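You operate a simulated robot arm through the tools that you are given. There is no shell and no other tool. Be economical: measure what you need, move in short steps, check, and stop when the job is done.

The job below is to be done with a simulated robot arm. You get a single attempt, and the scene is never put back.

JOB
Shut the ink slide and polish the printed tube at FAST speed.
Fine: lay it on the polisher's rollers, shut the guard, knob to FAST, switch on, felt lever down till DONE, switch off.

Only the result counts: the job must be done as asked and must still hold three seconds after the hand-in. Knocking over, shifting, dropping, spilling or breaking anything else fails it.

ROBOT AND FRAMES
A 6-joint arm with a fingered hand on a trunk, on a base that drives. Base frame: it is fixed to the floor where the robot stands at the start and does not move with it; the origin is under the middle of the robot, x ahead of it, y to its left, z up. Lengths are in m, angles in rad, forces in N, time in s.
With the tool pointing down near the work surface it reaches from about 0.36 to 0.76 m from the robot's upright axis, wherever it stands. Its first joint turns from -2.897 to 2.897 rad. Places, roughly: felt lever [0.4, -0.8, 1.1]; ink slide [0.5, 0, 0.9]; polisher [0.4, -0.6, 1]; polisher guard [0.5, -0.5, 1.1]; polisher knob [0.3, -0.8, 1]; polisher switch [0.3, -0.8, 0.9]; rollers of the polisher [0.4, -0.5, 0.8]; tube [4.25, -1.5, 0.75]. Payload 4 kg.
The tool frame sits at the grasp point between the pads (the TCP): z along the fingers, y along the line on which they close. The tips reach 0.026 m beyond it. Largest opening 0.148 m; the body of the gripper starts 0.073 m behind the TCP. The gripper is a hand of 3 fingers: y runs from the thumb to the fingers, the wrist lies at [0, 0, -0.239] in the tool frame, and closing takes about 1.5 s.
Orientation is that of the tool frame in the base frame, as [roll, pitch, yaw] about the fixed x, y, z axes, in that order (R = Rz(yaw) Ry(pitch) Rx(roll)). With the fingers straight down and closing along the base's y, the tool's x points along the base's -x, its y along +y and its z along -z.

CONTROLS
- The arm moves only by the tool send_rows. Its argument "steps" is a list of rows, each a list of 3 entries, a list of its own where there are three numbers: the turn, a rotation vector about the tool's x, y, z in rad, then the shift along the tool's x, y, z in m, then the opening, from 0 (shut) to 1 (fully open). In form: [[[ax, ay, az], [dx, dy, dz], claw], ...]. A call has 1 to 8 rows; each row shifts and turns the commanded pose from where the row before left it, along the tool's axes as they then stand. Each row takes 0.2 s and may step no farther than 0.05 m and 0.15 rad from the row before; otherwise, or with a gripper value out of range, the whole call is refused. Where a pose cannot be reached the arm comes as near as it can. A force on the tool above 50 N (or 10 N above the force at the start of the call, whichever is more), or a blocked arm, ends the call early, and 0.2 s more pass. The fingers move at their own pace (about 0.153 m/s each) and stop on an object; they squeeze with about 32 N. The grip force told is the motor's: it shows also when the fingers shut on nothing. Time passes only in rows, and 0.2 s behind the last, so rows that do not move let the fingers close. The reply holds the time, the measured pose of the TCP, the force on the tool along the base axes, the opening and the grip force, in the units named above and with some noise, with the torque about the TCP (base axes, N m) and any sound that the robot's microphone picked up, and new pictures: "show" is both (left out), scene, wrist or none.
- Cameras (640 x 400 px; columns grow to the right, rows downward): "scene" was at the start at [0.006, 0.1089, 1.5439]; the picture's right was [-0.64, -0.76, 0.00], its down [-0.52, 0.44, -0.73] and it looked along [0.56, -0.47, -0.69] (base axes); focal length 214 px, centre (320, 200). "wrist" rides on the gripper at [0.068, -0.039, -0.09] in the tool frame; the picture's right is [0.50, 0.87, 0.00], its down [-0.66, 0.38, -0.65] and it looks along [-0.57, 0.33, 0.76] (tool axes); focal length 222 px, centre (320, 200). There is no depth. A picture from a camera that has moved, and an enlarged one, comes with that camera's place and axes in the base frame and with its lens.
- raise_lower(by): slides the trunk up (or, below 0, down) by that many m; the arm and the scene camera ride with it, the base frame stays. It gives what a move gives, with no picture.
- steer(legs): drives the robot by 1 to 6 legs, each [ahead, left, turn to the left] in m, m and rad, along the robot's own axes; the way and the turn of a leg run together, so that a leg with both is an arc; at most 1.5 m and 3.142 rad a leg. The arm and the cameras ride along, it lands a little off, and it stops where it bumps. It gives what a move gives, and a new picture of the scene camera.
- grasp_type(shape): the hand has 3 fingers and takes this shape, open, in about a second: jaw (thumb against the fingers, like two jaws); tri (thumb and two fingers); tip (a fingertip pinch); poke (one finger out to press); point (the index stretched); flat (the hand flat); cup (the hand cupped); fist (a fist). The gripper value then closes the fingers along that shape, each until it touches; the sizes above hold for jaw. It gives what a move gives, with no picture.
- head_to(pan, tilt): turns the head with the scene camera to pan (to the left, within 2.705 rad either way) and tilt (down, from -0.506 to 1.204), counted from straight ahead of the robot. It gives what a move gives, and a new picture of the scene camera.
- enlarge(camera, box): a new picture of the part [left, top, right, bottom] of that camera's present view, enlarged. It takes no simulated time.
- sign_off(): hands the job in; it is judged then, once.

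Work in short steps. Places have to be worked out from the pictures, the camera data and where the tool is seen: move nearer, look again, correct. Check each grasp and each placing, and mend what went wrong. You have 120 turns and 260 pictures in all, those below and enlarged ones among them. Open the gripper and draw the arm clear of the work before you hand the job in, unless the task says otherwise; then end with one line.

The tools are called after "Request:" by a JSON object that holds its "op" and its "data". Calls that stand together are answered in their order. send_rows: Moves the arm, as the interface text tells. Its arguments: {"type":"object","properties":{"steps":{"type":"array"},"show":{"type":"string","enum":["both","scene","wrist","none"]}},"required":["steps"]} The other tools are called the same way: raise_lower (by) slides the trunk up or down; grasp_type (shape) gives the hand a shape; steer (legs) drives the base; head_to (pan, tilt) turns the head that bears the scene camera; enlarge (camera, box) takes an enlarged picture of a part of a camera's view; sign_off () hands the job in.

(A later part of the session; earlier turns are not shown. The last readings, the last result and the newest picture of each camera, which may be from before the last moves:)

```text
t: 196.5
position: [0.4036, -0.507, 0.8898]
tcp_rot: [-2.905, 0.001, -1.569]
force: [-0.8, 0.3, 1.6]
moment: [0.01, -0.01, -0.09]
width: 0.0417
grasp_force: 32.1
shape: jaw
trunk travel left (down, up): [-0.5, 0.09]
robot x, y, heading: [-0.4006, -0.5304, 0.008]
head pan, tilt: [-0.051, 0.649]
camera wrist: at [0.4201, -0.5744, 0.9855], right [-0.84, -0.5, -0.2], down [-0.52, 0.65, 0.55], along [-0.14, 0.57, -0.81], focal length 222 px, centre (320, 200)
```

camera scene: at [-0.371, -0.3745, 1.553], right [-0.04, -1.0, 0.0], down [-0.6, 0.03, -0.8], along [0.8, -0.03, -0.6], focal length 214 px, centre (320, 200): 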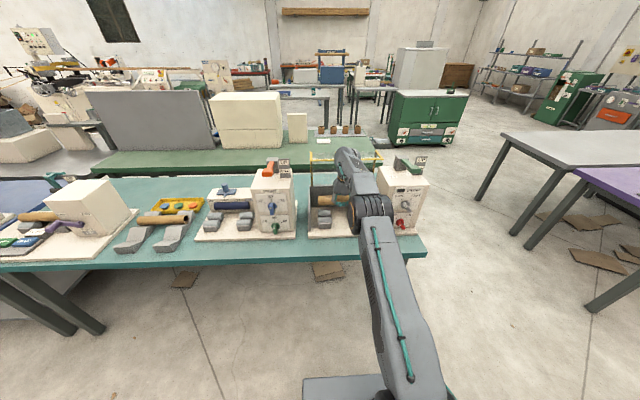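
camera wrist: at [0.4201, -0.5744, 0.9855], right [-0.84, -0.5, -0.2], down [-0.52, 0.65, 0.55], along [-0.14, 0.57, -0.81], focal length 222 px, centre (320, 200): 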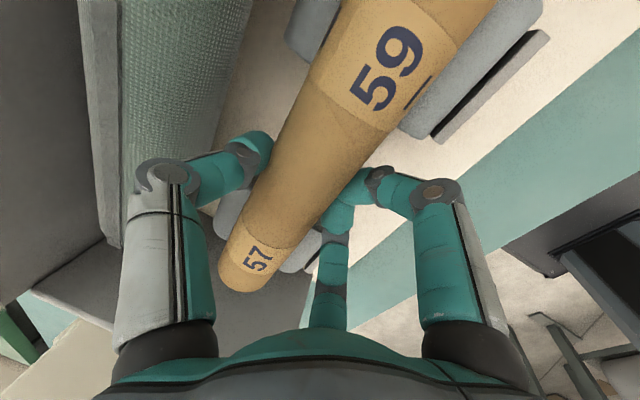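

Contact is light; the tube is on the rollers. Open.

Request:
{"op": "send_rows", "data": {"steps": [[[0, 0, 0], [0, 0, 0.001], 0.35], [[0, 0, 0], [0, 0, 0], 0.42], [[0, 0, 0], [0, 0, 0], 0.5], [[0, 0, 0], [0, 0, 0], 0.52]], "show": "wrist"}}

```text
t: 197.5
position: [0.4046, -0.5068, 0.8868]
tcp_rot: [-2.904, -0.001, -1.567]
force: [1.0, -1.8, 2.0]
moment: [-0.02, 0.02, 0.01]
width: 0.0733
grasp_force: 0.2
shape: jaw
trunk travel left (down, up): [-0.5, 0.09]
robot x, y, heading: [-0.3984, -0.533, 0.011]
head pan, tilt: [-0.051, 0.649]
camera wrist: at [0.4203, -0.5746, 0.9842], right [-0.84, -0.5, -0.2], down [-0.52, 0.65, 0.55], along [-0.14, 0.57, -0.81], focal length 222 px, centre (320, 200)
```

wrist: 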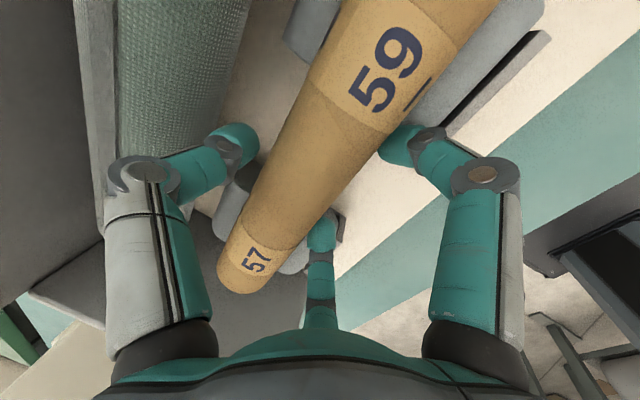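

Tube rests on the rollers. Withdraw along the tool axis, then check.

Request:
{"op": "send_rows", "data": {"steps": [[[0, 0, 0], [0, 0, -0.02], 0.52], [[0, 0, 0], [0, 0, -0.03], 0.52], [[0, 0, 0], [0, 0, -0.03], 0.52]], "show": "wrist"}}

Request:
{"op": "steer", "data": {"legs": [[-0.2, 0, 0]]}}

Request:
{"op": "enlarge", "data": {"camera": "scene", "box": [260, 110, 440, 230]}}

```text
t: 198.3
position: [0.3849, -0.5073, 0.9644]
tcp_rot: [-2.904, -0.001, -1.565]
force: [-1.5, 0.2, -0.1]
moment: [-0.01, 0.02, 0.02]
width: 0.0766
grasp_force: 0.1
shape: jaw
trunk travel left (down, up): [-0.5, 0.09]
robot x, y, heading: [-0.3986, -0.5354, 0.01]
head pan, tilt: [-0.051, 0.649]
camera wrist: at [0.4017, -0.575, 1.0614], right [-0.84, -0.5, -0.2], down [-0.52, 0.65, 0.55], along [-0.14, 0.57, -0.81], focal length 222 px, centre (320, 200)
```

wrist: 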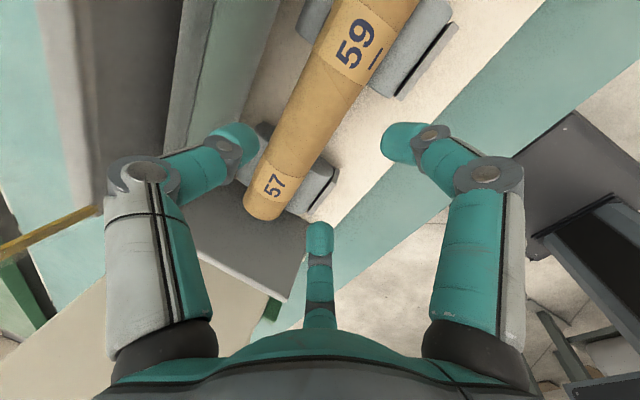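

```text
t: 199.9
position: [0.1846, -0.508, 0.9646]
tcp_rot: [-2.905, 0.001, -1.566]
force: [0.0, 0.2, 1.0]
moment: [0.02, 0.01, -0.01]
width: 0.0765
grasp_force: 0.0
shape: jaw
trunk travel left (down, up): [-0.5, 0.09]
robot x, y, heading: [-0.5975, -0.5345, 0.01]
head pan, tilt: [-0.051, 0.649]
camera scene: at [-0.5725, -0.3762, 1.553], right [-0.04, -1.0, 0.0], down [-0.6, 0.02, -0.8], along [0.8, -0.03, -0.6], focal length 214 px, centre (320, 200)
```

scene: 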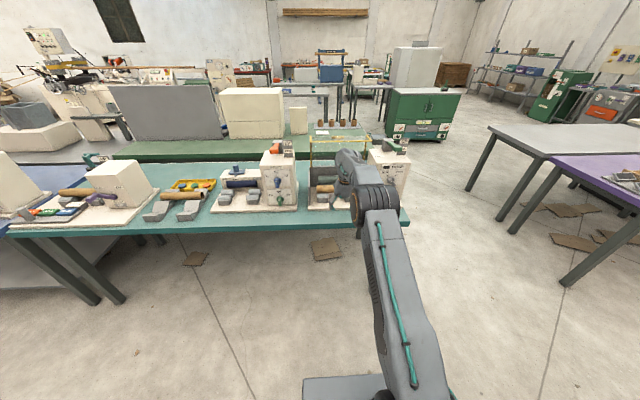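

```text
3.33 times, centred on (350, 170) of scene
camera zoom: at [-0.5725, -0.3762, 1.553], right [-0.04, -1.0, 0.0], down [-0.6, 0.02, -0.8], along [0.8, -0.03, -0.6], focal length 715 px, centre (220, 300)
```

zoom: 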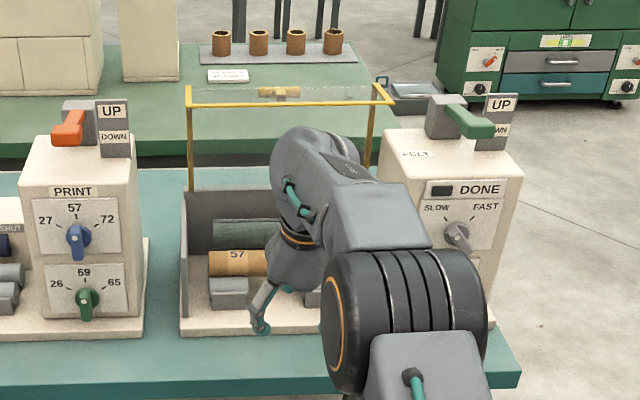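

The tube is lying properly on the polisher's rollers. Next the guard: I raise the trunk, close the fingers to use as a pusher, and lift/retract the hand so it can come over the guard's front bar.

Request:
{"op": "raise_lower", "data": {"by": 0.09}}

Request:
{"op": "send_rows", "data": {"steps": [[[0, 0, 0], [0, 0.03, -0.03], 0.2], [[0, 0, 0], [0, 0.02, -0.04], 0.0], [[0, 0, 0], [0, 0, -0.045], 0.0], [[0, 0, 0], [0, 0, -0.045], 0.0], [[0, 0, 0], [0, 0, -0.02], 0.0]], "show": "scene"}}

```text
t: 201.2
position: [0.1845, -0.5092, 1.0544]
tcp_rot: [-2.903, 0.0, -1.565]
force: [0.3, -0.7, -0.6]
moment: [0.0, -0.01, -0.02]
width: 0.0762
grasp_force: 0.1
shape: jaw
trunk travel left (down, up): [-0.59, 0.0]
robot x, y, heading: [-0.603, -0.5338, 0.012]
head pan, tilt: [-0.051, 0.649]
```

```text
t: 202.3
position: [0.0933, -0.508, 1.2173]
tcp_rot: [-2.903, -0.001, -1.565]
force: [0.1, -0.2, -0.6]
moment: [-0.01, 0.02, -0.03]
width: 0.0
grasp_force: 32.3
shape: jaw
trunk travel left (down, up): [-0.59, 0.0]
robot x, y, heading: [-0.5972, -0.5351, 0.009]
head pan, tilt: [-0.051, 0.649]
camera scene: at [-0.5726, -0.3762, 1.643], right [-0.04, -1.0, 0.0], down [-0.6, 0.02, -0.8], along [0.8, -0.03, -0.6], focal length 214 px, centre (320, 200)
```

scene: 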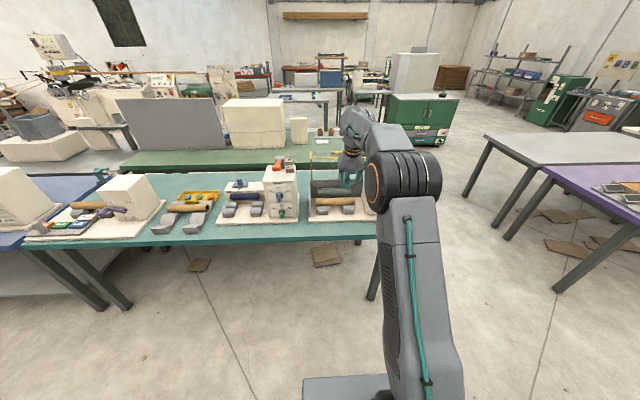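

Drive forward 0.3 m with the hand high, then look.

Request:
{"op": "steer", "data": {"legs": [[0.3, 0, 0]]}}

Request:
{"op": "send_rows", "data": {"steps": [[[0, 0, 0], [0, 0, 0], 0.0]], "show": "wrist"}}

Request:
{"op": "enlarge", "data": {"camera": "scene", "box": [260, 90, 440, 220]}}

```text
t: 204.4
position: [0.3979, -0.504, 1.2171]
tcp_rot: [-2.904, 0.001, -1.564]
force: [-0.8, -0.1, -0.5]
moment: [-0.01, 0.04, 0.0]
width: 0.0
grasp_force: 31.6
shape: jaw
trunk travel left (down, up): [-0.59, 0.0]
robot x, y, heading: [-0.2992, -0.5305, 0.012]
head pan, tilt: [-0.051, 0.649]
camera scene: at [-0.2695, -0.373, 1.643], right [-0.04, -1.0, 0.0], down [-0.6, 0.02, -0.8], along [0.8, -0.03, -0.6], focal length 214 px, centre (320, 200)
```

scene: 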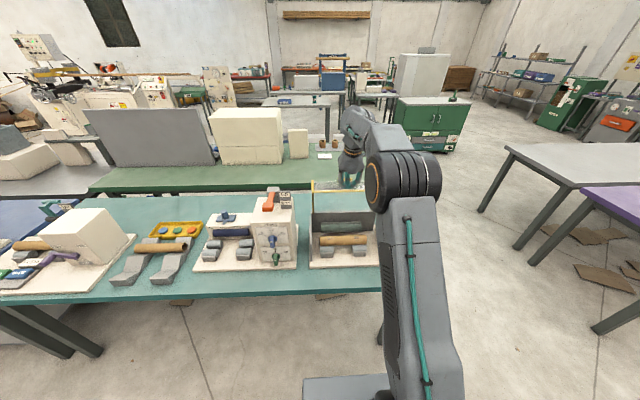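

```text
t: 204.8
position: [0.3963, -0.5038, 1.2172]
tcp_rot: [-2.904, 0.0, -1.564]
force: [0.0, -0.1, 0.7]
moment: [-0.01, 0.0, 0.01]
width: 0.0
grasp_force: 32.3
shape: jaw
trunk travel left (down, up): [-0.59, 0.0]
robot x, y, heading: [-0.2973, -0.5317, 0.013]
head pan, tilt: [-0.051, 0.649]
camera wrist: at [0.4129, -0.5712, 1.3146], right [-0.84, -0.51, -0.2], down [-0.53, 0.65, 0.55], along [-0.14, 0.57, -0.81], focal length 222 px, centre (320, 200)
```

wrist: 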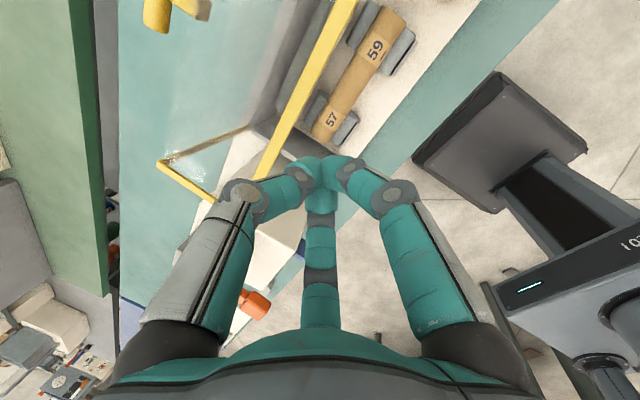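

```text
3.08 times, centred on (350, 155) of scene
camera zoom: at [-0.2702, -0.373, 1.643], right [-0.04, -1.0, 0.0], down [-0.6, 0.02, -0.8], along [0.8, -0.03, -0.6], focal length 660 px, centre (228, 338)
```

zoom: 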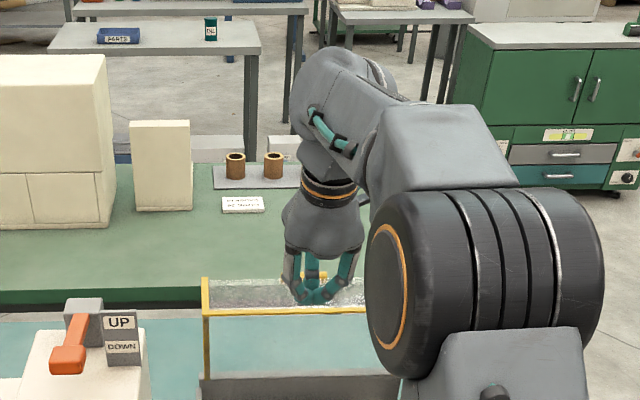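

The front bar is at x≈0.443, z≈1.137, tip now at x≈0.40. I roll the base forward 6.5 cm so the fingertips are above the panel just behind the bar, then press down along the arc.

Request:
{"op": "steer", "data": {"legs": [[0.065, 0, 0]]}}

Request:
{"op": "send_rows", "data": {"steps": [[[0, 0, 0], [0, 0.0047, 0.0194], 0.0], [[0, 0, 0], [0, 0.0047, 0.0194], 0.0]], "show": "wrist"}}

```text
t: 205.8
position: [0.4617, -0.5035, 1.2174]
tcp_rot: [-2.906, 0.001, -1.564]
force: [-0.6, -0.4, 0.9]
moment: [0.01, 0.03, -0.06]
width: 0.0
grasp_force: 31.8
shape: jaw
trunk travel left (down, up): [-0.59, 0.0]
robot x, y, heading: [-0.234, -0.5285, 0.015]
head pan, tilt: [-0.051, 0.649]
camera scene: at [-0.204, -0.3722, 1.643], right [-0.04, -1.0, 0.0], down [-0.6, 0.02, -0.8], along [0.8, -0.03, -0.61], focal length 214 px, centre (320, 200)
```

scene: 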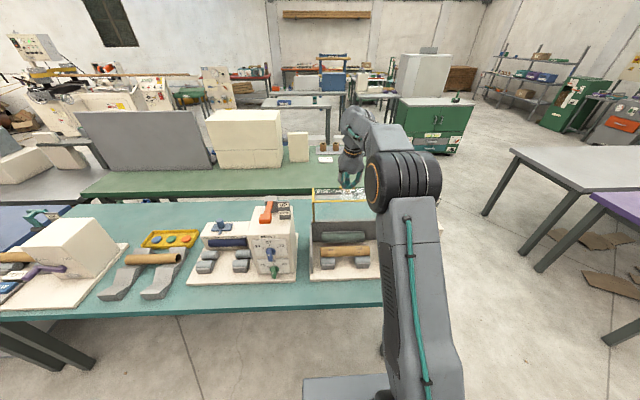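

```text
t: 206.4
position: [0.4627, -0.503, 1.1769]
tcp_rot: [-2.904, 0.001, -1.563]
force: [0.0, 0.3, -0.5]
moment: [0.0, 0.01, -0.02]
width: 0.0
grasp_force: 32.0
shape: jaw
trunk travel left (down, up): [-0.59, 0.0]
robot x, y, heading: [-0.2391, -0.5289, 0.016]
head pan, tilt: [-0.051, 0.649]
camera wrist: at [0.4787, -0.5699, 1.2742], right [-0.84, -0.51, -0.2], down [-0.53, 0.65, 0.55], along [-0.14, 0.56, -0.81], focal length 222 px, centre (320, 200)
```

wrist: 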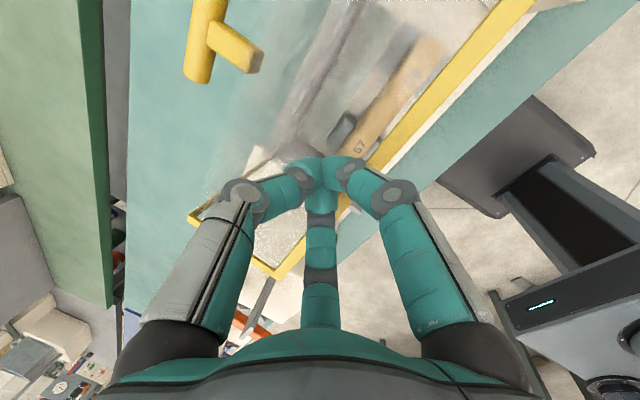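

Press down and sweep toward me along the hinge arc in small steps.

Request:
{"op": "send_rows", "data": {"steps": [[[0, 0, 0], [0, 0.004, 0.016], 0.0], [[0, 0, 0], [0, 0.0165, 0.009], 0.0], [[0, 0, 0], [0, 0.0265, 0.009], 0.0]], "show": "wrist"}}

Request:
{"op": "enlarge", "data": {"camera": "scene", "box": [260, 90, 440, 220]}}

```text
t: 207.2
position: [0.4192, -0.5039, 1.1365]
tcp_rot: [-2.907, 0.011, -1.56]
force: [-22.4, 1.3, 35.3]
moment: [0.03, 0.38, 0.02]
width: 0.0
grasp_force: 31.5
shape: jaw
trunk travel left (down, up): [-0.59, 0.0]
robot x, y, heading: [-0.2336, -0.5323, 0.013]
head pan, tilt: [-0.051, 0.649]
camera wrist: at [0.4365, -0.5713, 1.2346], right [-0.84, -0.51, -0.21], down [-0.53, 0.64, 0.55], along [-0.15, 0.57, -0.81], focal length 222 px, centre (320, 200)
```

wrist: 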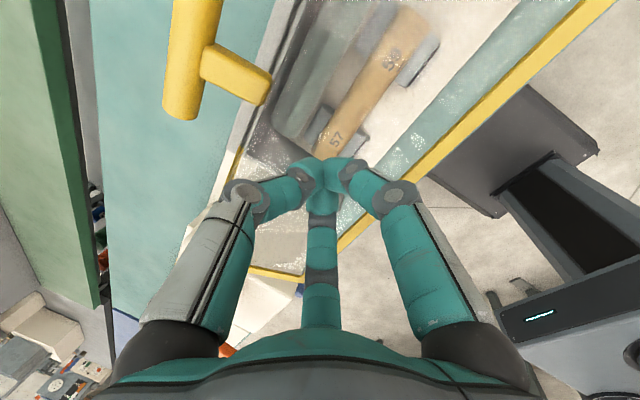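

```text
3.08 times, centred on (350, 155) of scene
camera zoom: at [-0.212, -0.3721, 1.6435], right [-0.04, -1.0, 0.0], down [-0.6, 0.02, -0.8], along [0.8, -0.03, -0.6], focal length 660 px, centre (228, 338)
```

zoom: 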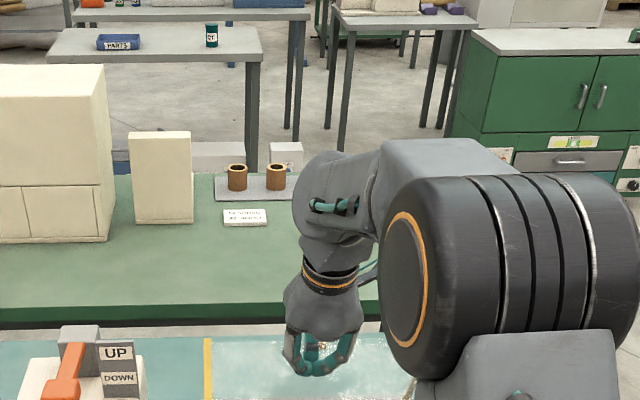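

The guard is turning (≈14°) but needs force. I slide the tips forward against the front bar's lip and keep following the tangent.

Request:
{"op": "send_rows", "data": {"steps": [[[0, 0, 0], [0, 0.0215, 0.0005], 0.0], [[0, 0, 0], [0, 0.0194, 0.0047], 0.0], [[0, 0, 0], [0, 0.0193, 0.0098], 0.0]], "show": "wrist"}}

```text
t: 208.0
position: [0.3826, -0.5165, 1.1234]
tcp_rot: [-2.913, 0.029, -1.557]
force: [-0.4, -0.4, -0.2]
moment: [0.0, -0.02, -0.02]
width: 0.0
grasp_force: 31.8
shape: jaw
out of reach, approached as far as the arm can: row 1, 2, 3
trunk travel left (down, up): [-0.59, 0.0]
robot x, y, heading: [-0.2342, -0.5322, 0.013]
head pan, tilt: [-0.051, 0.649]
camera wrist: at [0.3999, -0.5867, 1.2185], right [-0.84, -0.51, -0.21], down [-0.53, 0.63, 0.57], along [-0.16, 0.59, -0.8], focal length 222 px, centre (320, 200)
```

wrist: 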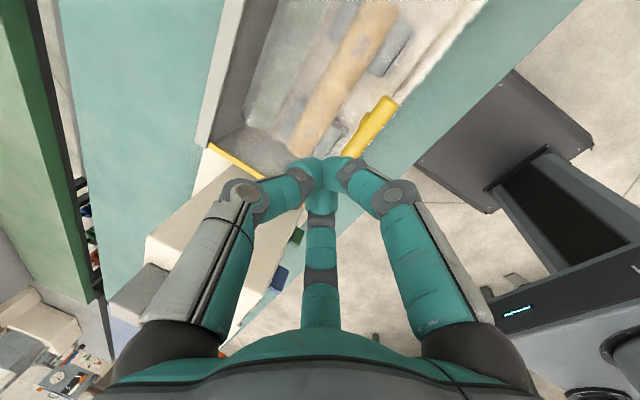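

The guard seems to have swung shut by itself. Check in the scene view.

Request:
{"op": "steer", "data": {"legs": [[-0.25, 0, 0]]}}

Request:
{"op": "enlarge", "data": {"camera": "scene", "box": [270, 110, 430, 230]}}

```text
t: 209.8
position: [0.1305, -0.5184, 1.1243]
tcp_rot: [-2.912, 0.027, -1.557]
force: [-0.3, -1.3, -0.4]
moment: [0.0, -0.01, 0.01]
width: 0.0
grasp_force: 32.0
shape: jaw
trunk travel left (down, up): [-0.59, 0.0]
robot x, y, heading: [-0.4842, -0.5334, 0.014]
head pan, tilt: [-0.051, 0.649]
camera scene: at [-0.4563, -0.3753, 1.643], right [-0.04, -1.0, 0.0], down [-0.6, 0.02, -0.8], along [0.8, -0.03, -0.6], focal length 214 px, centre (320, 200)
```

scene: 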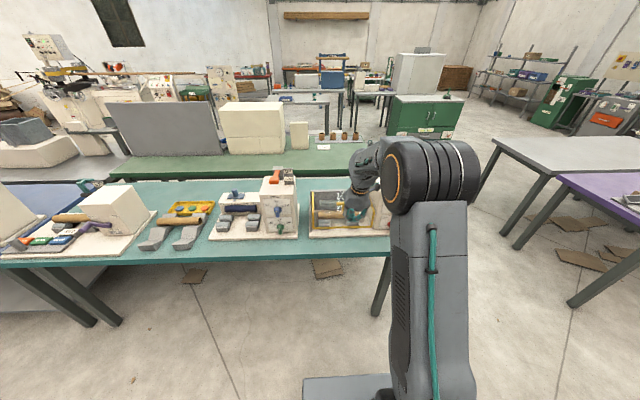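

```text
3.33 times, centred on (350, 170) of scene
camera zoom: at [-0.4563, -0.3753, 1.643], right [-0.04, -1.0, 0.0], down [-0.6, 0.02, -0.8], along [0.8, -0.03, -0.6], focal length 715 px, centre (220, 300)
```

zoom: 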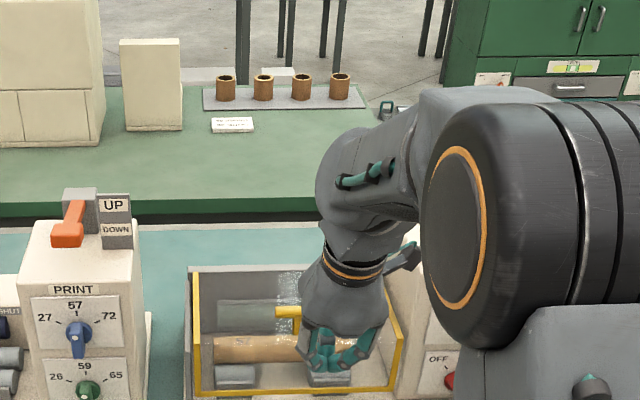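

The guard is shut over the tube. For the knobs I want the hand horizontal (pointing +x); that needs the forearm pointing upward, so I back off, move in front of the knobs and lower the trunk.

Request:
{"op": "steer", "data": {"legs": [[-0.22, 0, 0], [0, -0.25, 0]]}}

Request:
{"op": "raise_lower", "data": {"by": -0.4}}

Request:
{"op": "send_rows", "data": {"steps": [[[0.14, 0, 0], [0, 0, -0.03], 0.4], [[0.14, 0, 0], [0, 0, -0.03], 0.4], [[0.14, 0, 0], [0, -0.03, -0.01], 0.4], [[0.14, 0, 0], [0, -0.03, 0], 0.4]], "show": "both"}}

```text
t: 212.9
position: [-0.0869, -0.7732, 1.1243]
tcp_rot: [-2.912, 0.028, -1.557]
force: [0.5, -0.2, -1.1]
moment: [0.01, 0.0, 0.02]
width: 0.0002
grasp_force: 32.0
shape: jaw
trunk travel left (down, up): [-0.59, 0.0]
robot x, y, heading: [-0.7054, -0.7897, 0.01]
head pan, tilt: [-0.051, 0.649]
camera scene: at [-0.6731, -0.6298, 1.6431], right [-0.04, -1.0, 0.0], down [-0.6, 0.02, -0.8], along [0.8, -0.03, -0.6], focal length 214 px, centre (320, 200)
```

scene: 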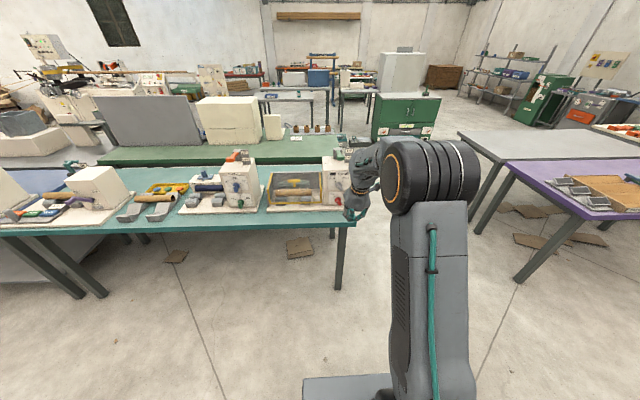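

```text
t: 216.8
position: [-0.0858, -0.7736, 0.7234]
tcp_rot: [-2.913, 0.03, -1.557]
force: [-0.2, 0.3, -0.3]
moment: [0.02, 0.02, 0.01]
width: 0.0
grasp_force: 31.7
shape: jaw
trunk travel left (down, up): [-0.19, 0.4]
robot x, y, heading: [-0.7039, -0.7873, 0.013]
head pan, tilt: [-0.051, 0.649]
```

```text
t: 217.8
position: [-0.0565, -0.7898, 0.8258]
tcp_rot: [-2.352, 0.028, -1.558]
force: [0.0, 1.4, -0.2]
moment: [0.0, 0.02, 0.01]
width: 0.0592
grasp_force: 0.0
shape: jaw
out of reach, approached as far as the arm can: row 1, 2
trunk travel left (down, up): [-0.19, 0.4]
robot x, y, heading: [-0.7025, -0.7869, 0.019]
head pan, tilt: [-0.051, 0.649]
camera scene: at [-0.6732, -0.6293, 1.243], right [-0.04, -1.0, 0.0], down [-0.6, 0.02, -0.8], along [0.8, -0.03, -0.6], focal length 214 px, centre (320, 200)
camera wrist: at [-0.093, -0.8603, 0.9154], right [-0.6, -0.49, -0.63], down [-0.74, 0.64, 0.21], along [0.3, 0.59, -0.75], focal length 222 px, centre (320, 200)
```

scene: 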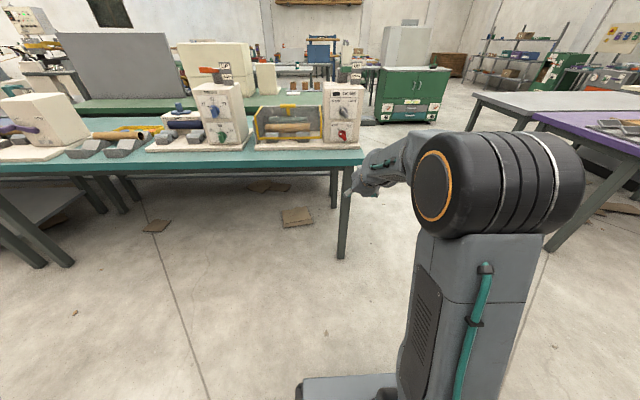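
wrist: 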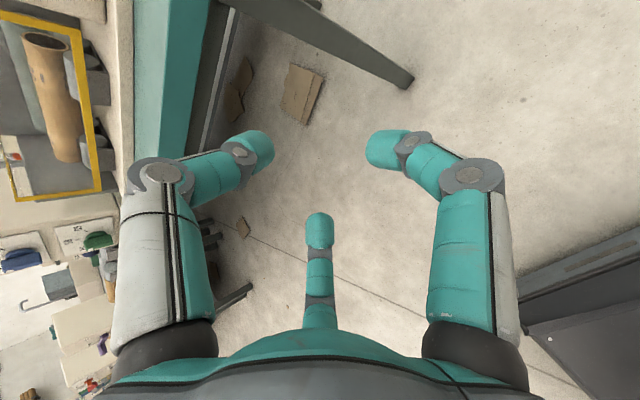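

That worked: tilt is 0.79 rad now. Continue turning to horizontal while rising, and zoom on the knobs.

Request:
{"op": "send_rows", "data": {"steps": [[[0.14, 0, 0], [0, -0.03, 0], 0.4], [[0.14, 0, 0], [0, -0.03, 0], 0.4], [[0.14, 0, 0], [0, -0.03, 0], 0.4], [[0.14, 0, 0], [0, -0.03, 0], 0.4], [[0.14, 0, 0], [0, -0.02, 0], 0.4], [[0.08, 0, 0], [0, 0, 0], 0.4]], "show": "wrist"}}

Request:
{"op": "enlarge", "data": {"camera": "scene", "box": [240, 60, 400, 170]}}

Request:
{"op": "enlarge", "data": {"camera": "scene", "box": [310, 60, 380, 150]}}

```text
t: 219.2
position: [0.0019, -0.7809, 0.9108]
tcp_rot: [-1.739, 0.049, -1.52]
force: [-0.1, 0.1, -0.4]
moment: [0.02, 0.0, 0.0]
width: 0.059
grasp_force: 0.1
shape: jaw
out of reach, approached as far as the arm can: row 2, 3
trunk travel left (down, up): [-0.19, 0.4]
robot x, y, heading: [-0.6989, -0.7902, 0.01]
head pan, tilt: [-0.051, 0.649]
camera wrist: at [-0.0781, -0.855, 0.9613], right [-0.12, -0.46, -0.88], down [-0.74, 0.63, -0.23], along [0.66, 0.62, -0.42], focal length 222 px, centre (320, 200)
```

wrist: 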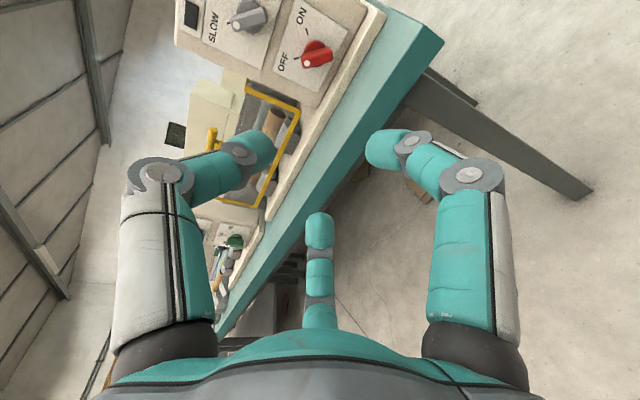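

```text
3.64 times, centred on (320, 115) of scene
camera zoom: at [-0.6733, -0.6293, 1.243], right [-0.04, -1.0, 0.0], down [-0.6, 0.02, -0.8], along [0.8, -0.03, -0.6], focal length 780 px, centre (320, 509)
```

zoom: 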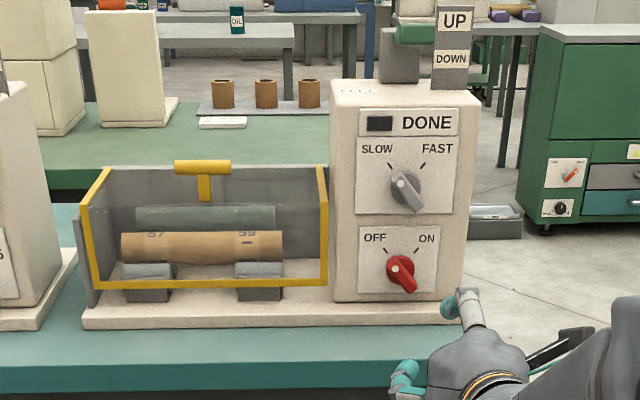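

```text
4.44 times, centred on (345, 105) of scene
camera zoom: at [-0.6733, -0.6293, 1.243], right [-0.04, -1.0, 0.0], down [-0.6, 0.02, -0.8], along [0.8, -0.03, -0.6], focal length 953 px, centre (209, 622)
```

zoom: 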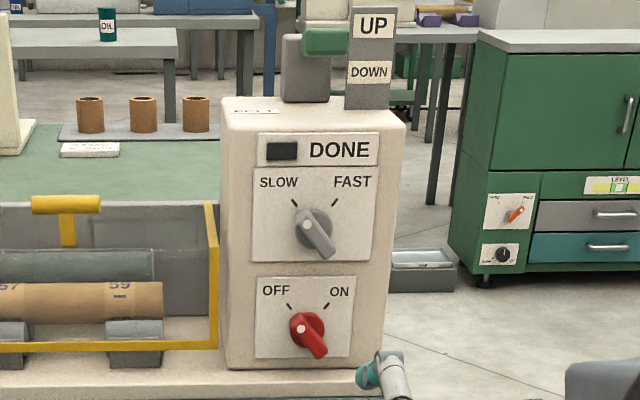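

Now I see clearly: the grey knob's dot points at SLOW, the red at OFF; FAST needs a clockwise turn of about 80°. Grey hub ≈ (0.34, -0.775, 0.975), red ≈ (0.34, -0.775, 0.873). I level the hand horizontally, go to the grey knob's height and roll 50° clockwise to match its bar.

Request:
{"op": "send_rows", "data": {"steps": [[[0.084, 0.025, -0.025], [0, -0.03, 0], 0.4], [[0.084, 0.025, -0.025], [0, -0.03, 0], 0.4], [[0, 0, 0.145], [0, 0, 0], 0.4], [[0, 0, 0.145], [0, 0, 0], 0.4], [[0, 0, 0.145], [0, 0, 0], 0.4], [[0, 0, 0.145], [0, 0, 0], 0.4], [[0, 0, 0.145], [0, 0, 0], 0.4], [[0, 0, 0.145], [0, 0, 0], 0.4]], "show": "wrist"}}

```text
t: 221.0
position: [0.0096, -0.783, 0.9697]
tcp_rot: [-1.577, 0.871, -1.568]
force: [0.3, 0.5, 0.4]
moment: [0.03, 0.01, 0.02]
width: 0.0592
grasp_force: 0.0
shape: jaw
trunk travel left (down, up): [-0.19, 0.4]
robot x, y, heading: [-0.6998, -0.7864, 0.016]
head pan, tilt: [-0.051, 0.649]
camera wrist: at [-0.0813, -0.8568, 0.9436], right [-0.01, 0.34, -0.94], down [-0.66, 0.71, 0.26], along [0.75, 0.62, 0.22], focal length 222 px, centre (320, 200)
```

wrist: 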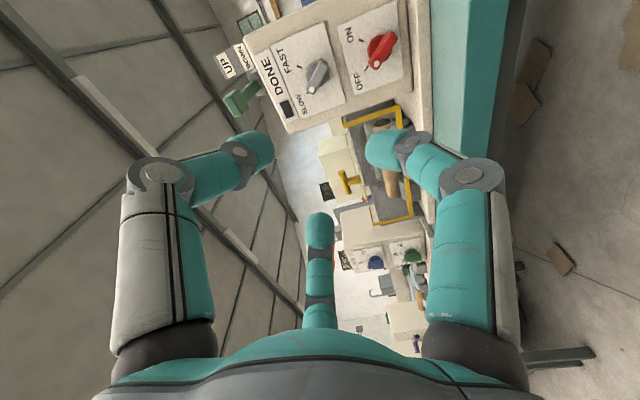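

Orientation is right, and the wrist view agrees with the hub at (0.34, -0.776, 0.976). Correct a few mm and drive forward 0.22 m.

Request:
{"op": "send_rows", "data": {"steps": [[[0, 0, 0], [-0.0094, 0.002, 0], 0.4]], "show": "none"}}

Request:
{"op": "steer", "data": {"legs": [[0.22, 0, -0.014]]}}

Request:
{"op": "send_rows", "data": {"steps": [[[0, 0, 0], [0, 0, 0], 0.35]], "show": "wrist"}}

Request:
{"op": "enlarge", "data": {"camera": "scene", "box": [280, 40, 420, 150]}}

```text
t: 221.4
position: [0.0094, -0.7749, 0.9753]
tcp_rot: [-1.578, 0.869, -1.57]
force: [0.5, 0.9, 0.4]
moment: [-0.04, 0.0, 0.01]
width: 0.0591
grasp_force: 0.1
shape: jaw
trunk travel left (down, up): [-0.19, 0.4]
robot x, y, heading: [-0.7033, -0.7869, 0.013]
head pan, tilt: [-0.051, 0.649]
```

```text
t: 223.1
position: [0.2308, -0.7832, 0.9769]
tcp_rot: [-1.575, 0.868, -1.581]
force: [0.5, 0.5, 0.3]
moment: [0.04, -0.01, -0.01]
width: 0.0589
grasp_force: 0.1
shape: jaw
trunk travel left (down, up): [-0.19, 0.4]
robot x, y, heading: [-0.48, -0.7861, -0.001]
head pan, tilt: [-0.051, 0.649]
camera scene: at [-0.4504, -0.6283, 1.243], right [-0.05, -1.0, 0.0], down [-0.6, 0.03, -0.8], along [0.8, -0.04, -0.6], focal length 214 px, centre (320, 200)
```

scene: 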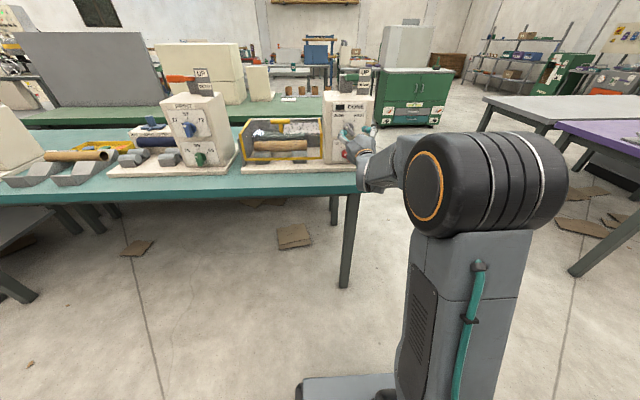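

```text
t: 223.5
position: [0.231, -0.7831, 0.9757]
tcp_rot: [-1.577, 0.869, -1.582]
force: [-0.4, -0.2, -0.9]
moment: [0.01, 0.0, -0.01]
width: 0.0521
grasp_force: 0.0
shape: jaw
trunk travel left (down, up): [-0.19, 0.4]
robot x, y, heading: [-0.4786, -0.789, 0.003]
head pan, tilt: [-0.051, 0.649]
camera wrist: at [0.1387, -0.8555, 0.9497], right [0.0, 0.34, -0.94], down [-0.65, 0.72, 0.26], along [0.76, 0.61, 0.22], focal length 222 px, centre (320, 200)
```

wrist: 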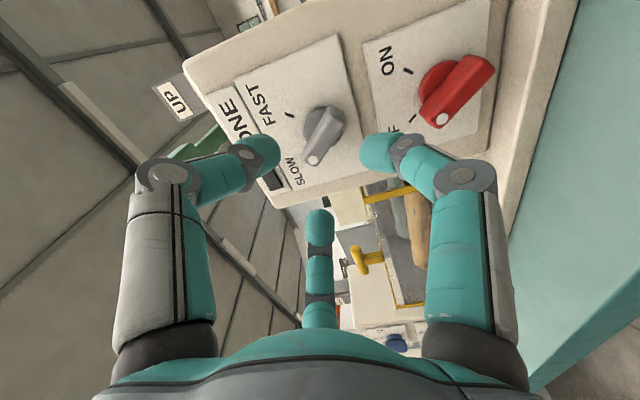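

```text
3.64 times, centred on (350, 95) of scene
camera zoom: at [-0.4503, -0.6283, 1.243], right [-0.05, -1.0, 0.0], down [-0.6, 0.03, -0.8], along [0.8, -0.04, -0.6], focal length 780 px, centre (211, 582)
```

zoom: 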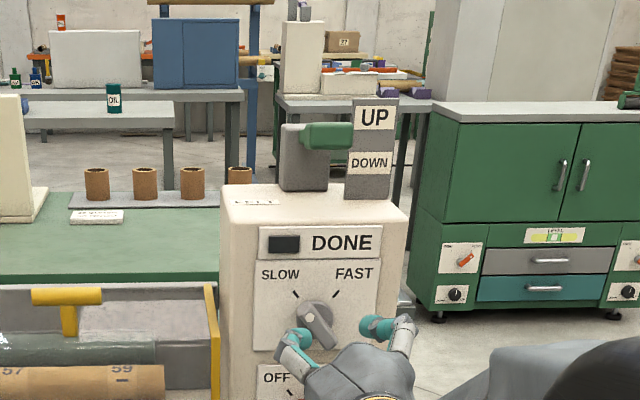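

The bar runs between the thumb and finger lines. Shift slightly and advance 5 cm.

Request:
{"op": "send_rows", "data": {"steps": [[[0, 0, 0], [0.003, 0.009, 0.025], 0.35], [[0, 0, 0], [0, 0, 0.025], 0.35]], "show": "wrist"}}

Request:
{"op": "enlarge", "data": {"camera": "scene", "box": [310, 80, 390, 150]}}

```text
t: 224.1
position: [0.2804, -0.778, 0.9676]
tcp_rot: [-1.577, 0.866, -1.584]
force: [-0.4, 0.0, 0.1]
moment: [-0.03, 0.02, -0.02]
width: 0.0518
grasp_force: 0.1
shape: jaw
trunk travel left (down, up): [-0.19, 0.4]
robot x, y, heading: [-0.4823, -0.7879, 0.002]
head pan, tilt: [-0.051, 0.649]
camera wrist: at [0.1886, -0.8506, 0.9412], right [0.0, 0.34, -0.94], down [-0.65, 0.72, 0.26], along [0.76, 0.61, 0.22], focal length 222 px, centre (320, 200)
```

wrist: 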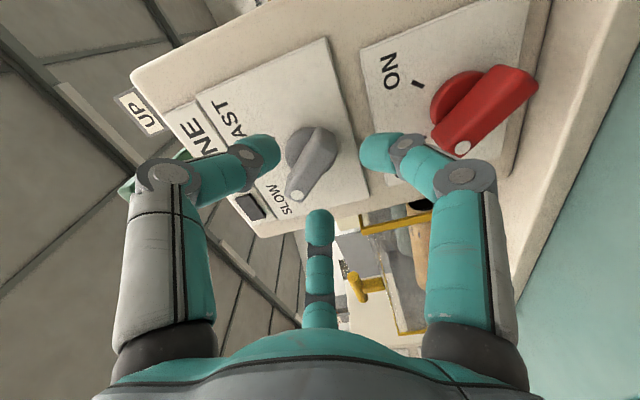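

```text
5.71 times, centred on (350, 115) of scene
camera zoom: at [-0.4505, -0.6283, 1.243], right [-0.05, -1.0, 0.0], down [-0.6, 0.03, -0.8], along [0.8, -0.04, -0.6], focal length 1226 px, centre (149, 686)
```

zoom: 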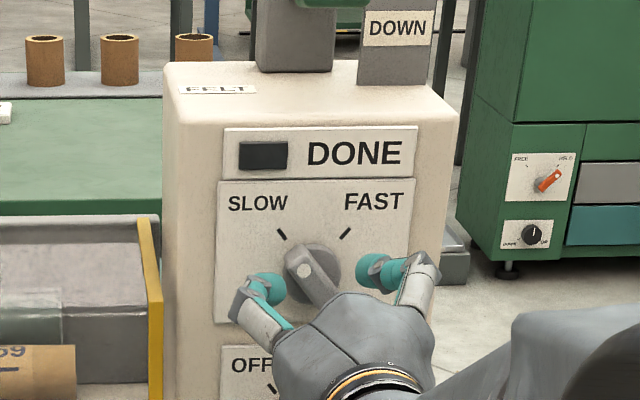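

Good alignment. Advance 2.3 cm so the tips overlap the bar, then close.

Request:
{"op": "send_rows", "data": {"steps": [[[0, 0, 0], [0, 0, 0.013], 0.35], [[0, 0, 0], [0, 0, 0.01], 0.35]], "show": "wrist"}}

Request:
{"op": "enlarge", "data": {"camera": "scene", "box": [310, 80, 390, 150]}}

```text
t: 224.7
position: [0.3032, -0.7791, 0.9676]
tcp_rot: [-1.576, 0.867, -1.584]
force: [-0.8, 0.1, -0.5]
moment: [0.01, 0.02, -0.03]
width: 0.0523
grasp_force: 0.0
shape: jaw
trunk travel left (down, up): [-0.19, 0.4]
robot x, y, heading: [-0.4781, -0.7835, 0.004]
head pan, tilt: [-0.051, 0.649]
camera wrist: at [0.2115, -0.8513, 0.941], right [0.0, 0.34, -0.94], down [-0.65, 0.72, 0.26], along [0.76, 0.61, 0.22], focal length 222 px, centre (320, 200)
```

wrist: 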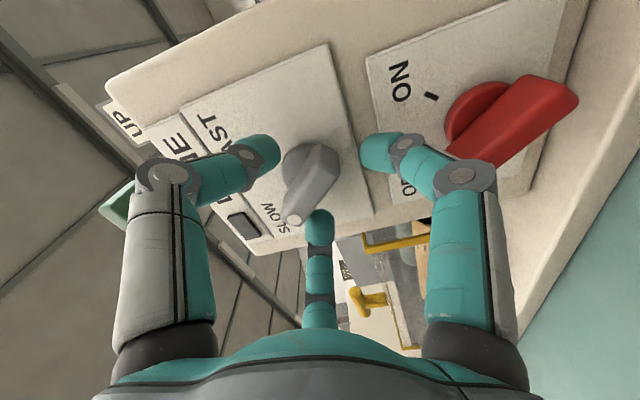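

```text
5.71 times, centred on (350, 115) of scene
camera zoom: at [-0.4503, -0.6283, 1.243], right [-0.05, -1.0, 0.0], down [-0.6, 0.03, -0.8], along [0.8, -0.04, -0.6], focal length 1226 px, centre (149, 686)
```

zoom: 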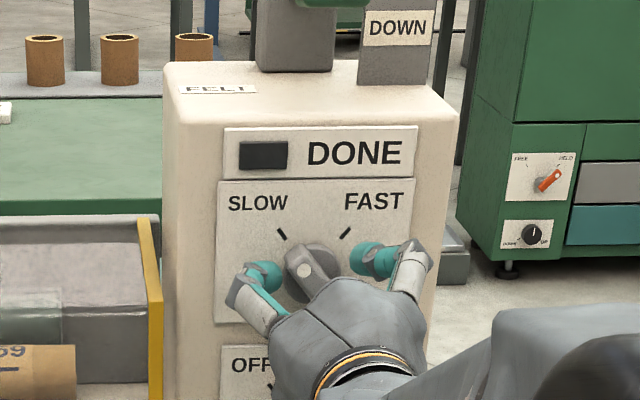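

Closing on the bar.

Request:
{"op": "send_rows", "data": {"steps": [[[0, 0, 0], [0, 0, 0.004], 0.25], [[0, 0, 0], [0, 0, 0], 0.12], [[0, 0, 0], [0, 0, 0], 0.0], [[0, 0, 0], [0, 0, 0], 0.0], [[0, 0, 0], [0, 0, 0], 0.0]], "show": "wrist"}}

Request:
{"op": "enlarge", "data": {"camera": "scene", "box": [310, 80, 390, 150]}}

```text
t: 225.9
position: [0.3057, -0.7774, 0.9661]
tcp_rot: [-1.577, 0.868, -1.581]
force: [0.2, 2.0, 0.9]
moment: [0.23, -0.35, 0.0]
width: 0.0204
grasp_force: 31.6
shape: jaw
trunk travel left (down, up): [-0.19, 0.4]
robot x, y, heading: [-0.4804, -0.7831, 0.003]
head pan, tilt: [-0.051, 0.649]
camera wrist: at [0.2156, -0.8508, 0.9417], right [0.0, 0.34, -0.94], down [-0.65, 0.72, 0.26], along [0.76, 0.61, 0.22], focal length 222 px, centre (320, 200)
```

wrist: 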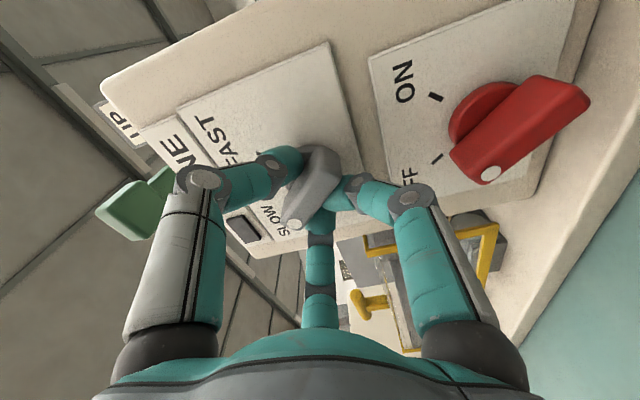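

```text
5.71 times, centred on (350, 115) of scene
camera zoom: at [-0.4502, -0.6281, 1.243], right [-0.05, -1.0, 0.0], down [-0.6, 0.03, -0.8], along [0.8, -0.04, -0.6], focal length 1226 px, centre (149, 686)
```

zoom: 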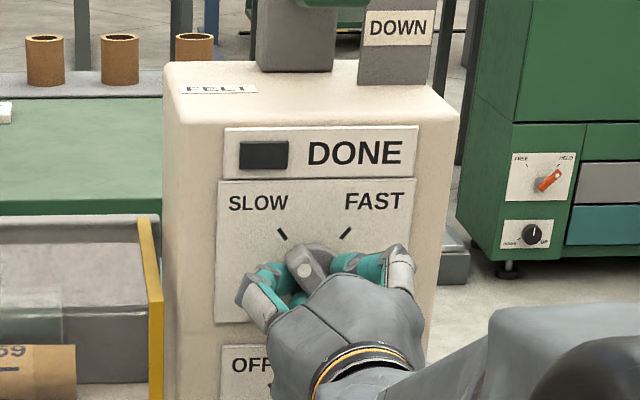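

The bar is gripped (20 mm, 32 N). Rotate clockwise.

Request:
{"op": "send_rows", "data": {"steps": [[[0, 0, 0.12], [0, 0, 0], 0.0], [[0, 0, 0.12], [0, 0, 0], 0.0], [[0, 0, 0.12], [0, 0, 0], 0.0], [[0, 0, 0.12], [0, 0, 0], 0.0]], "show": "none"}}

Request:
{"op": "enlarge", "data": {"camera": "scene", "box": [310, 80, 390, 150]}}

```text
t: 226.9
position: [0.3071, -0.776, 0.9688]
tcp_rot: [-1.576, 1.348, -1.58]
force: [5.4, 16.5, 10.3]
moment: [-0.12, -0.62, 0.54]
width: 0.0166
grasp_force: 32.1
shape: jaw
trunk travel left (down, up): [-0.19, 0.4]
robot x, y, heading: [-0.4775, -0.7862, -0.002]
head pan, tilt: [-0.051, 0.649]
```

```text
5.71 times, centred on (350, 115) of scene
camera zoom: at [-0.4507, -0.6267, 1.2429], right [-0.05, -1.0, 0.0], down [-0.6, 0.03, -0.8], along [0.8, -0.04, -0.6], focal length 1226 px, centre (149, 686)
```

zoom: 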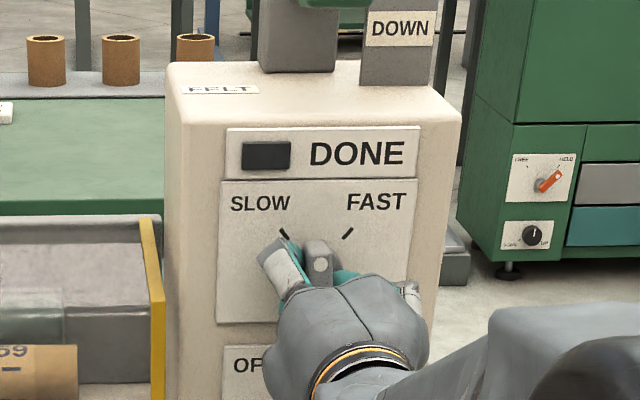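

Halfway. I shift a few mm along the reaction force and keep turning.

Request:
{"op": "send_rows", "data": {"steps": [[[0, 0, 0.1], [-0.0025, 0.003, 0], 0.0], [[0, 0, 0.12], [-0.001, 0.001, 0], 0.0], [[0, 0, 0.12], [0, 0, 0], 0.0], [[0, 0, 0.12], [0, 0, 0], 0.0], [[0, 0, 0.12], [0, 0, 0], 0.0], [[0, 0, 0.12], [0, 0, 0], 0.0]], "show": "none"}}

Request:
{"op": "enlarge", "data": {"camera": "scene", "box": [310, 80, 390, 150]}}

```text
t: 228.3
position: [0.3072, -0.7721, 0.9711]
tcp_rot: [1.574, 1.093, 1.569]
force: [1.0, 11.0, 8.0]
moment: [-0.11, -0.68, 0.09]
width: 0.0166
grasp_force: 32.2
shape: jaw
trunk travel left (down, up): [-0.19, 0.4]
robot x, y, heading: [-0.4772, -0.7856, -0.002]
head pan, tilt: [-0.051, 0.649]
```

```text
5.71 times, centred on (350, 115) of scene
camera zoom: at [-0.4509, -0.6273, 1.2429], right [-0.05, -1.0, 0.0], down [-0.6, 0.03, -0.8], along [0.8, -0.04, -0.6], focal length 1226 px, centre (149, 686)
```

zoom: 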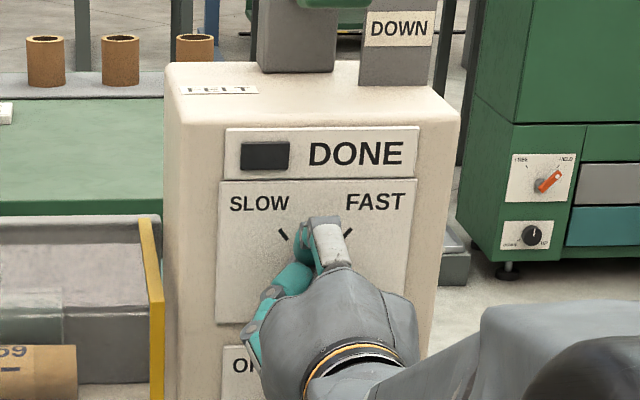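

About 68° so far; turn the remaining ~14° and look.

Request:
{"op": "send_rows", "data": {"steps": [[[0, 0, 0.11], [0, 0.003, 0], 0.0], [[0, 0, 0.11], [0, 0, 0], 0.0]], "show": "wrist"}}

Request:
{"op": "enlarge", "data": {"camera": "scene", "box": [310, 80, 390, 150]}}

```text
t: 228.9
position: [0.3067, -0.7714, 0.9716]
tcp_rot: [1.574, 0.87, 1.565]
force: [-1.3, 1.9, 7.9]
moment: [-0.24, -0.6, -0.12]
width: 0.0167
grasp_force: 32.2
shape: jaw
trunk travel left (down, up): [-0.19, 0.4]
robot x, y, heading: [-0.4807, -0.7874, -0.001]
head pan, tilt: [-0.051, 0.649]
camera wrist: at [0.2157, -0.7573, 0.8954], right [0.01, 0.98, 0.18], down [-0.65, -0.13, 0.75], along [0.76, -0.12, 0.64], focal length 222 px, centre (320, 200)
```

wrist: 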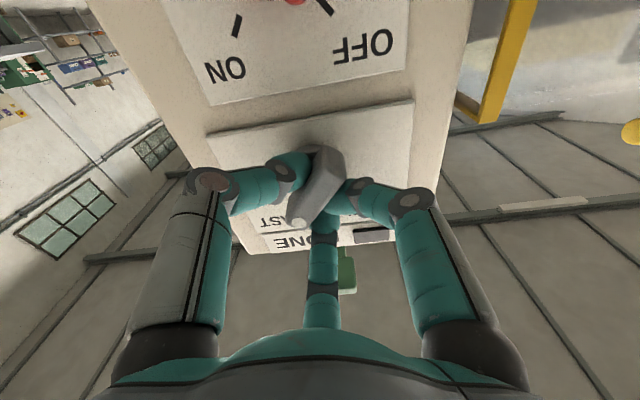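

```text
5.71 times, centred on (350, 115) of scene
camera zoom: at [-0.451, -0.6281, 1.243], right [-0.05, -1.0, 0.0], down [-0.6, 0.03, -0.8], along [0.8, -0.04, -0.6], focal length 1226 px, centre (149, 686)
```

zoom: 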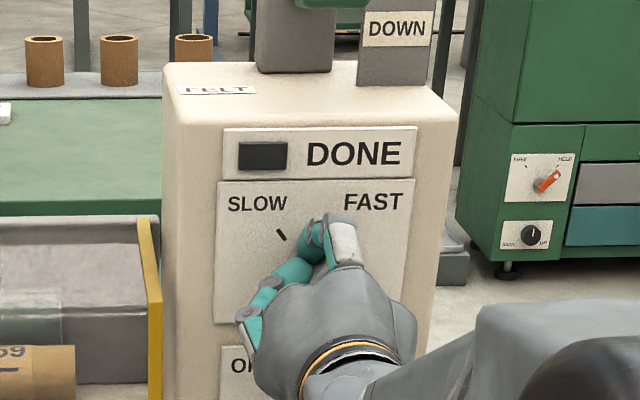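

The dot now points at FAST. Open, draw straight back 8 cm and check.

Request:
{"op": "send_rows", "data": {"steps": [[[0, 0, 0], [0, 0, 0], 0.2], [[0, 0, 0], [0, 0, 0], 0.35], [[0, 0, 0], [0, 0, -0.03], 0.35], [[0, 0, 0], [0, 0, -0.03], 0.35], [[0, 0, 0], [0, 0, -0.03], 0.35]], "show": "wrist"}}

Request:
{"op": "enlarge", "data": {"camera": "wrist", "box": [180, 0, 480, 190]}}

```text
t: 230.1
position: [0.2167, -0.7686, 0.9721]
tcp_rot: [1.576, 0.874, 1.568]
force: [0.3, 1.0, -0.2]
moment: [0.0, -0.05, 0.01]
width: 0.0515
grasp_force: 0.1
shape: jaw
trunk travel left (down, up): [-0.19, 0.4]
robot x, y, heading: [-0.4782, -0.7865, -0.002]
head pan, tilt: [-0.051, 0.649]
camera wrist: at [0.126, -0.7553, 0.8956], right [0.01, 0.98, 0.17], down [-0.65, -0.13, 0.75], along [0.76, -0.12, 0.64], focal length 222 px, centre (320, 200)
```

wrist: 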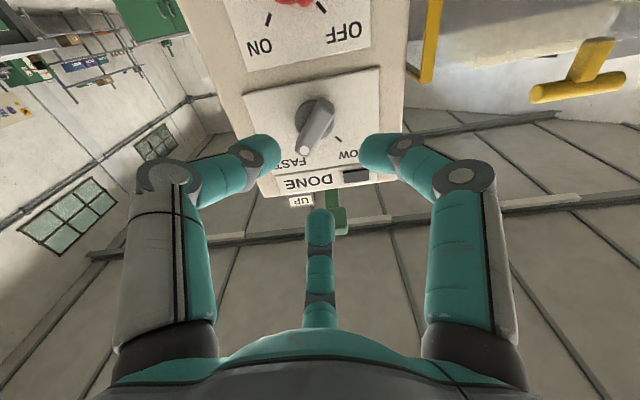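

```text
2.11 times, centred on (330, 95) of wrist
camera zoom: at [0.126, -0.7553, 0.8956], right [0.01, 0.98, 0.17], down [-0.65, -0.13, 0.75], along [0.76, -0.12, 0.64], focal length 468 px, centre (299, 421)
```

zoom: 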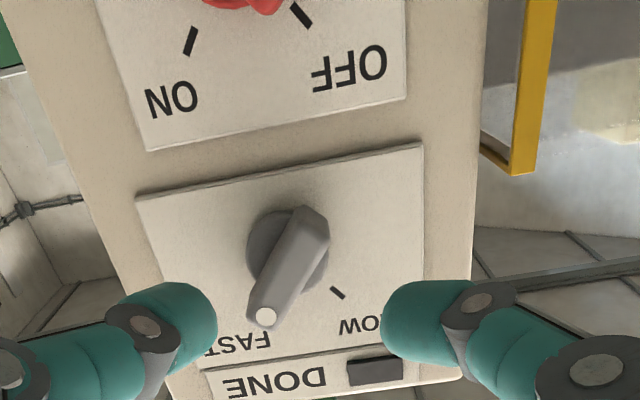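

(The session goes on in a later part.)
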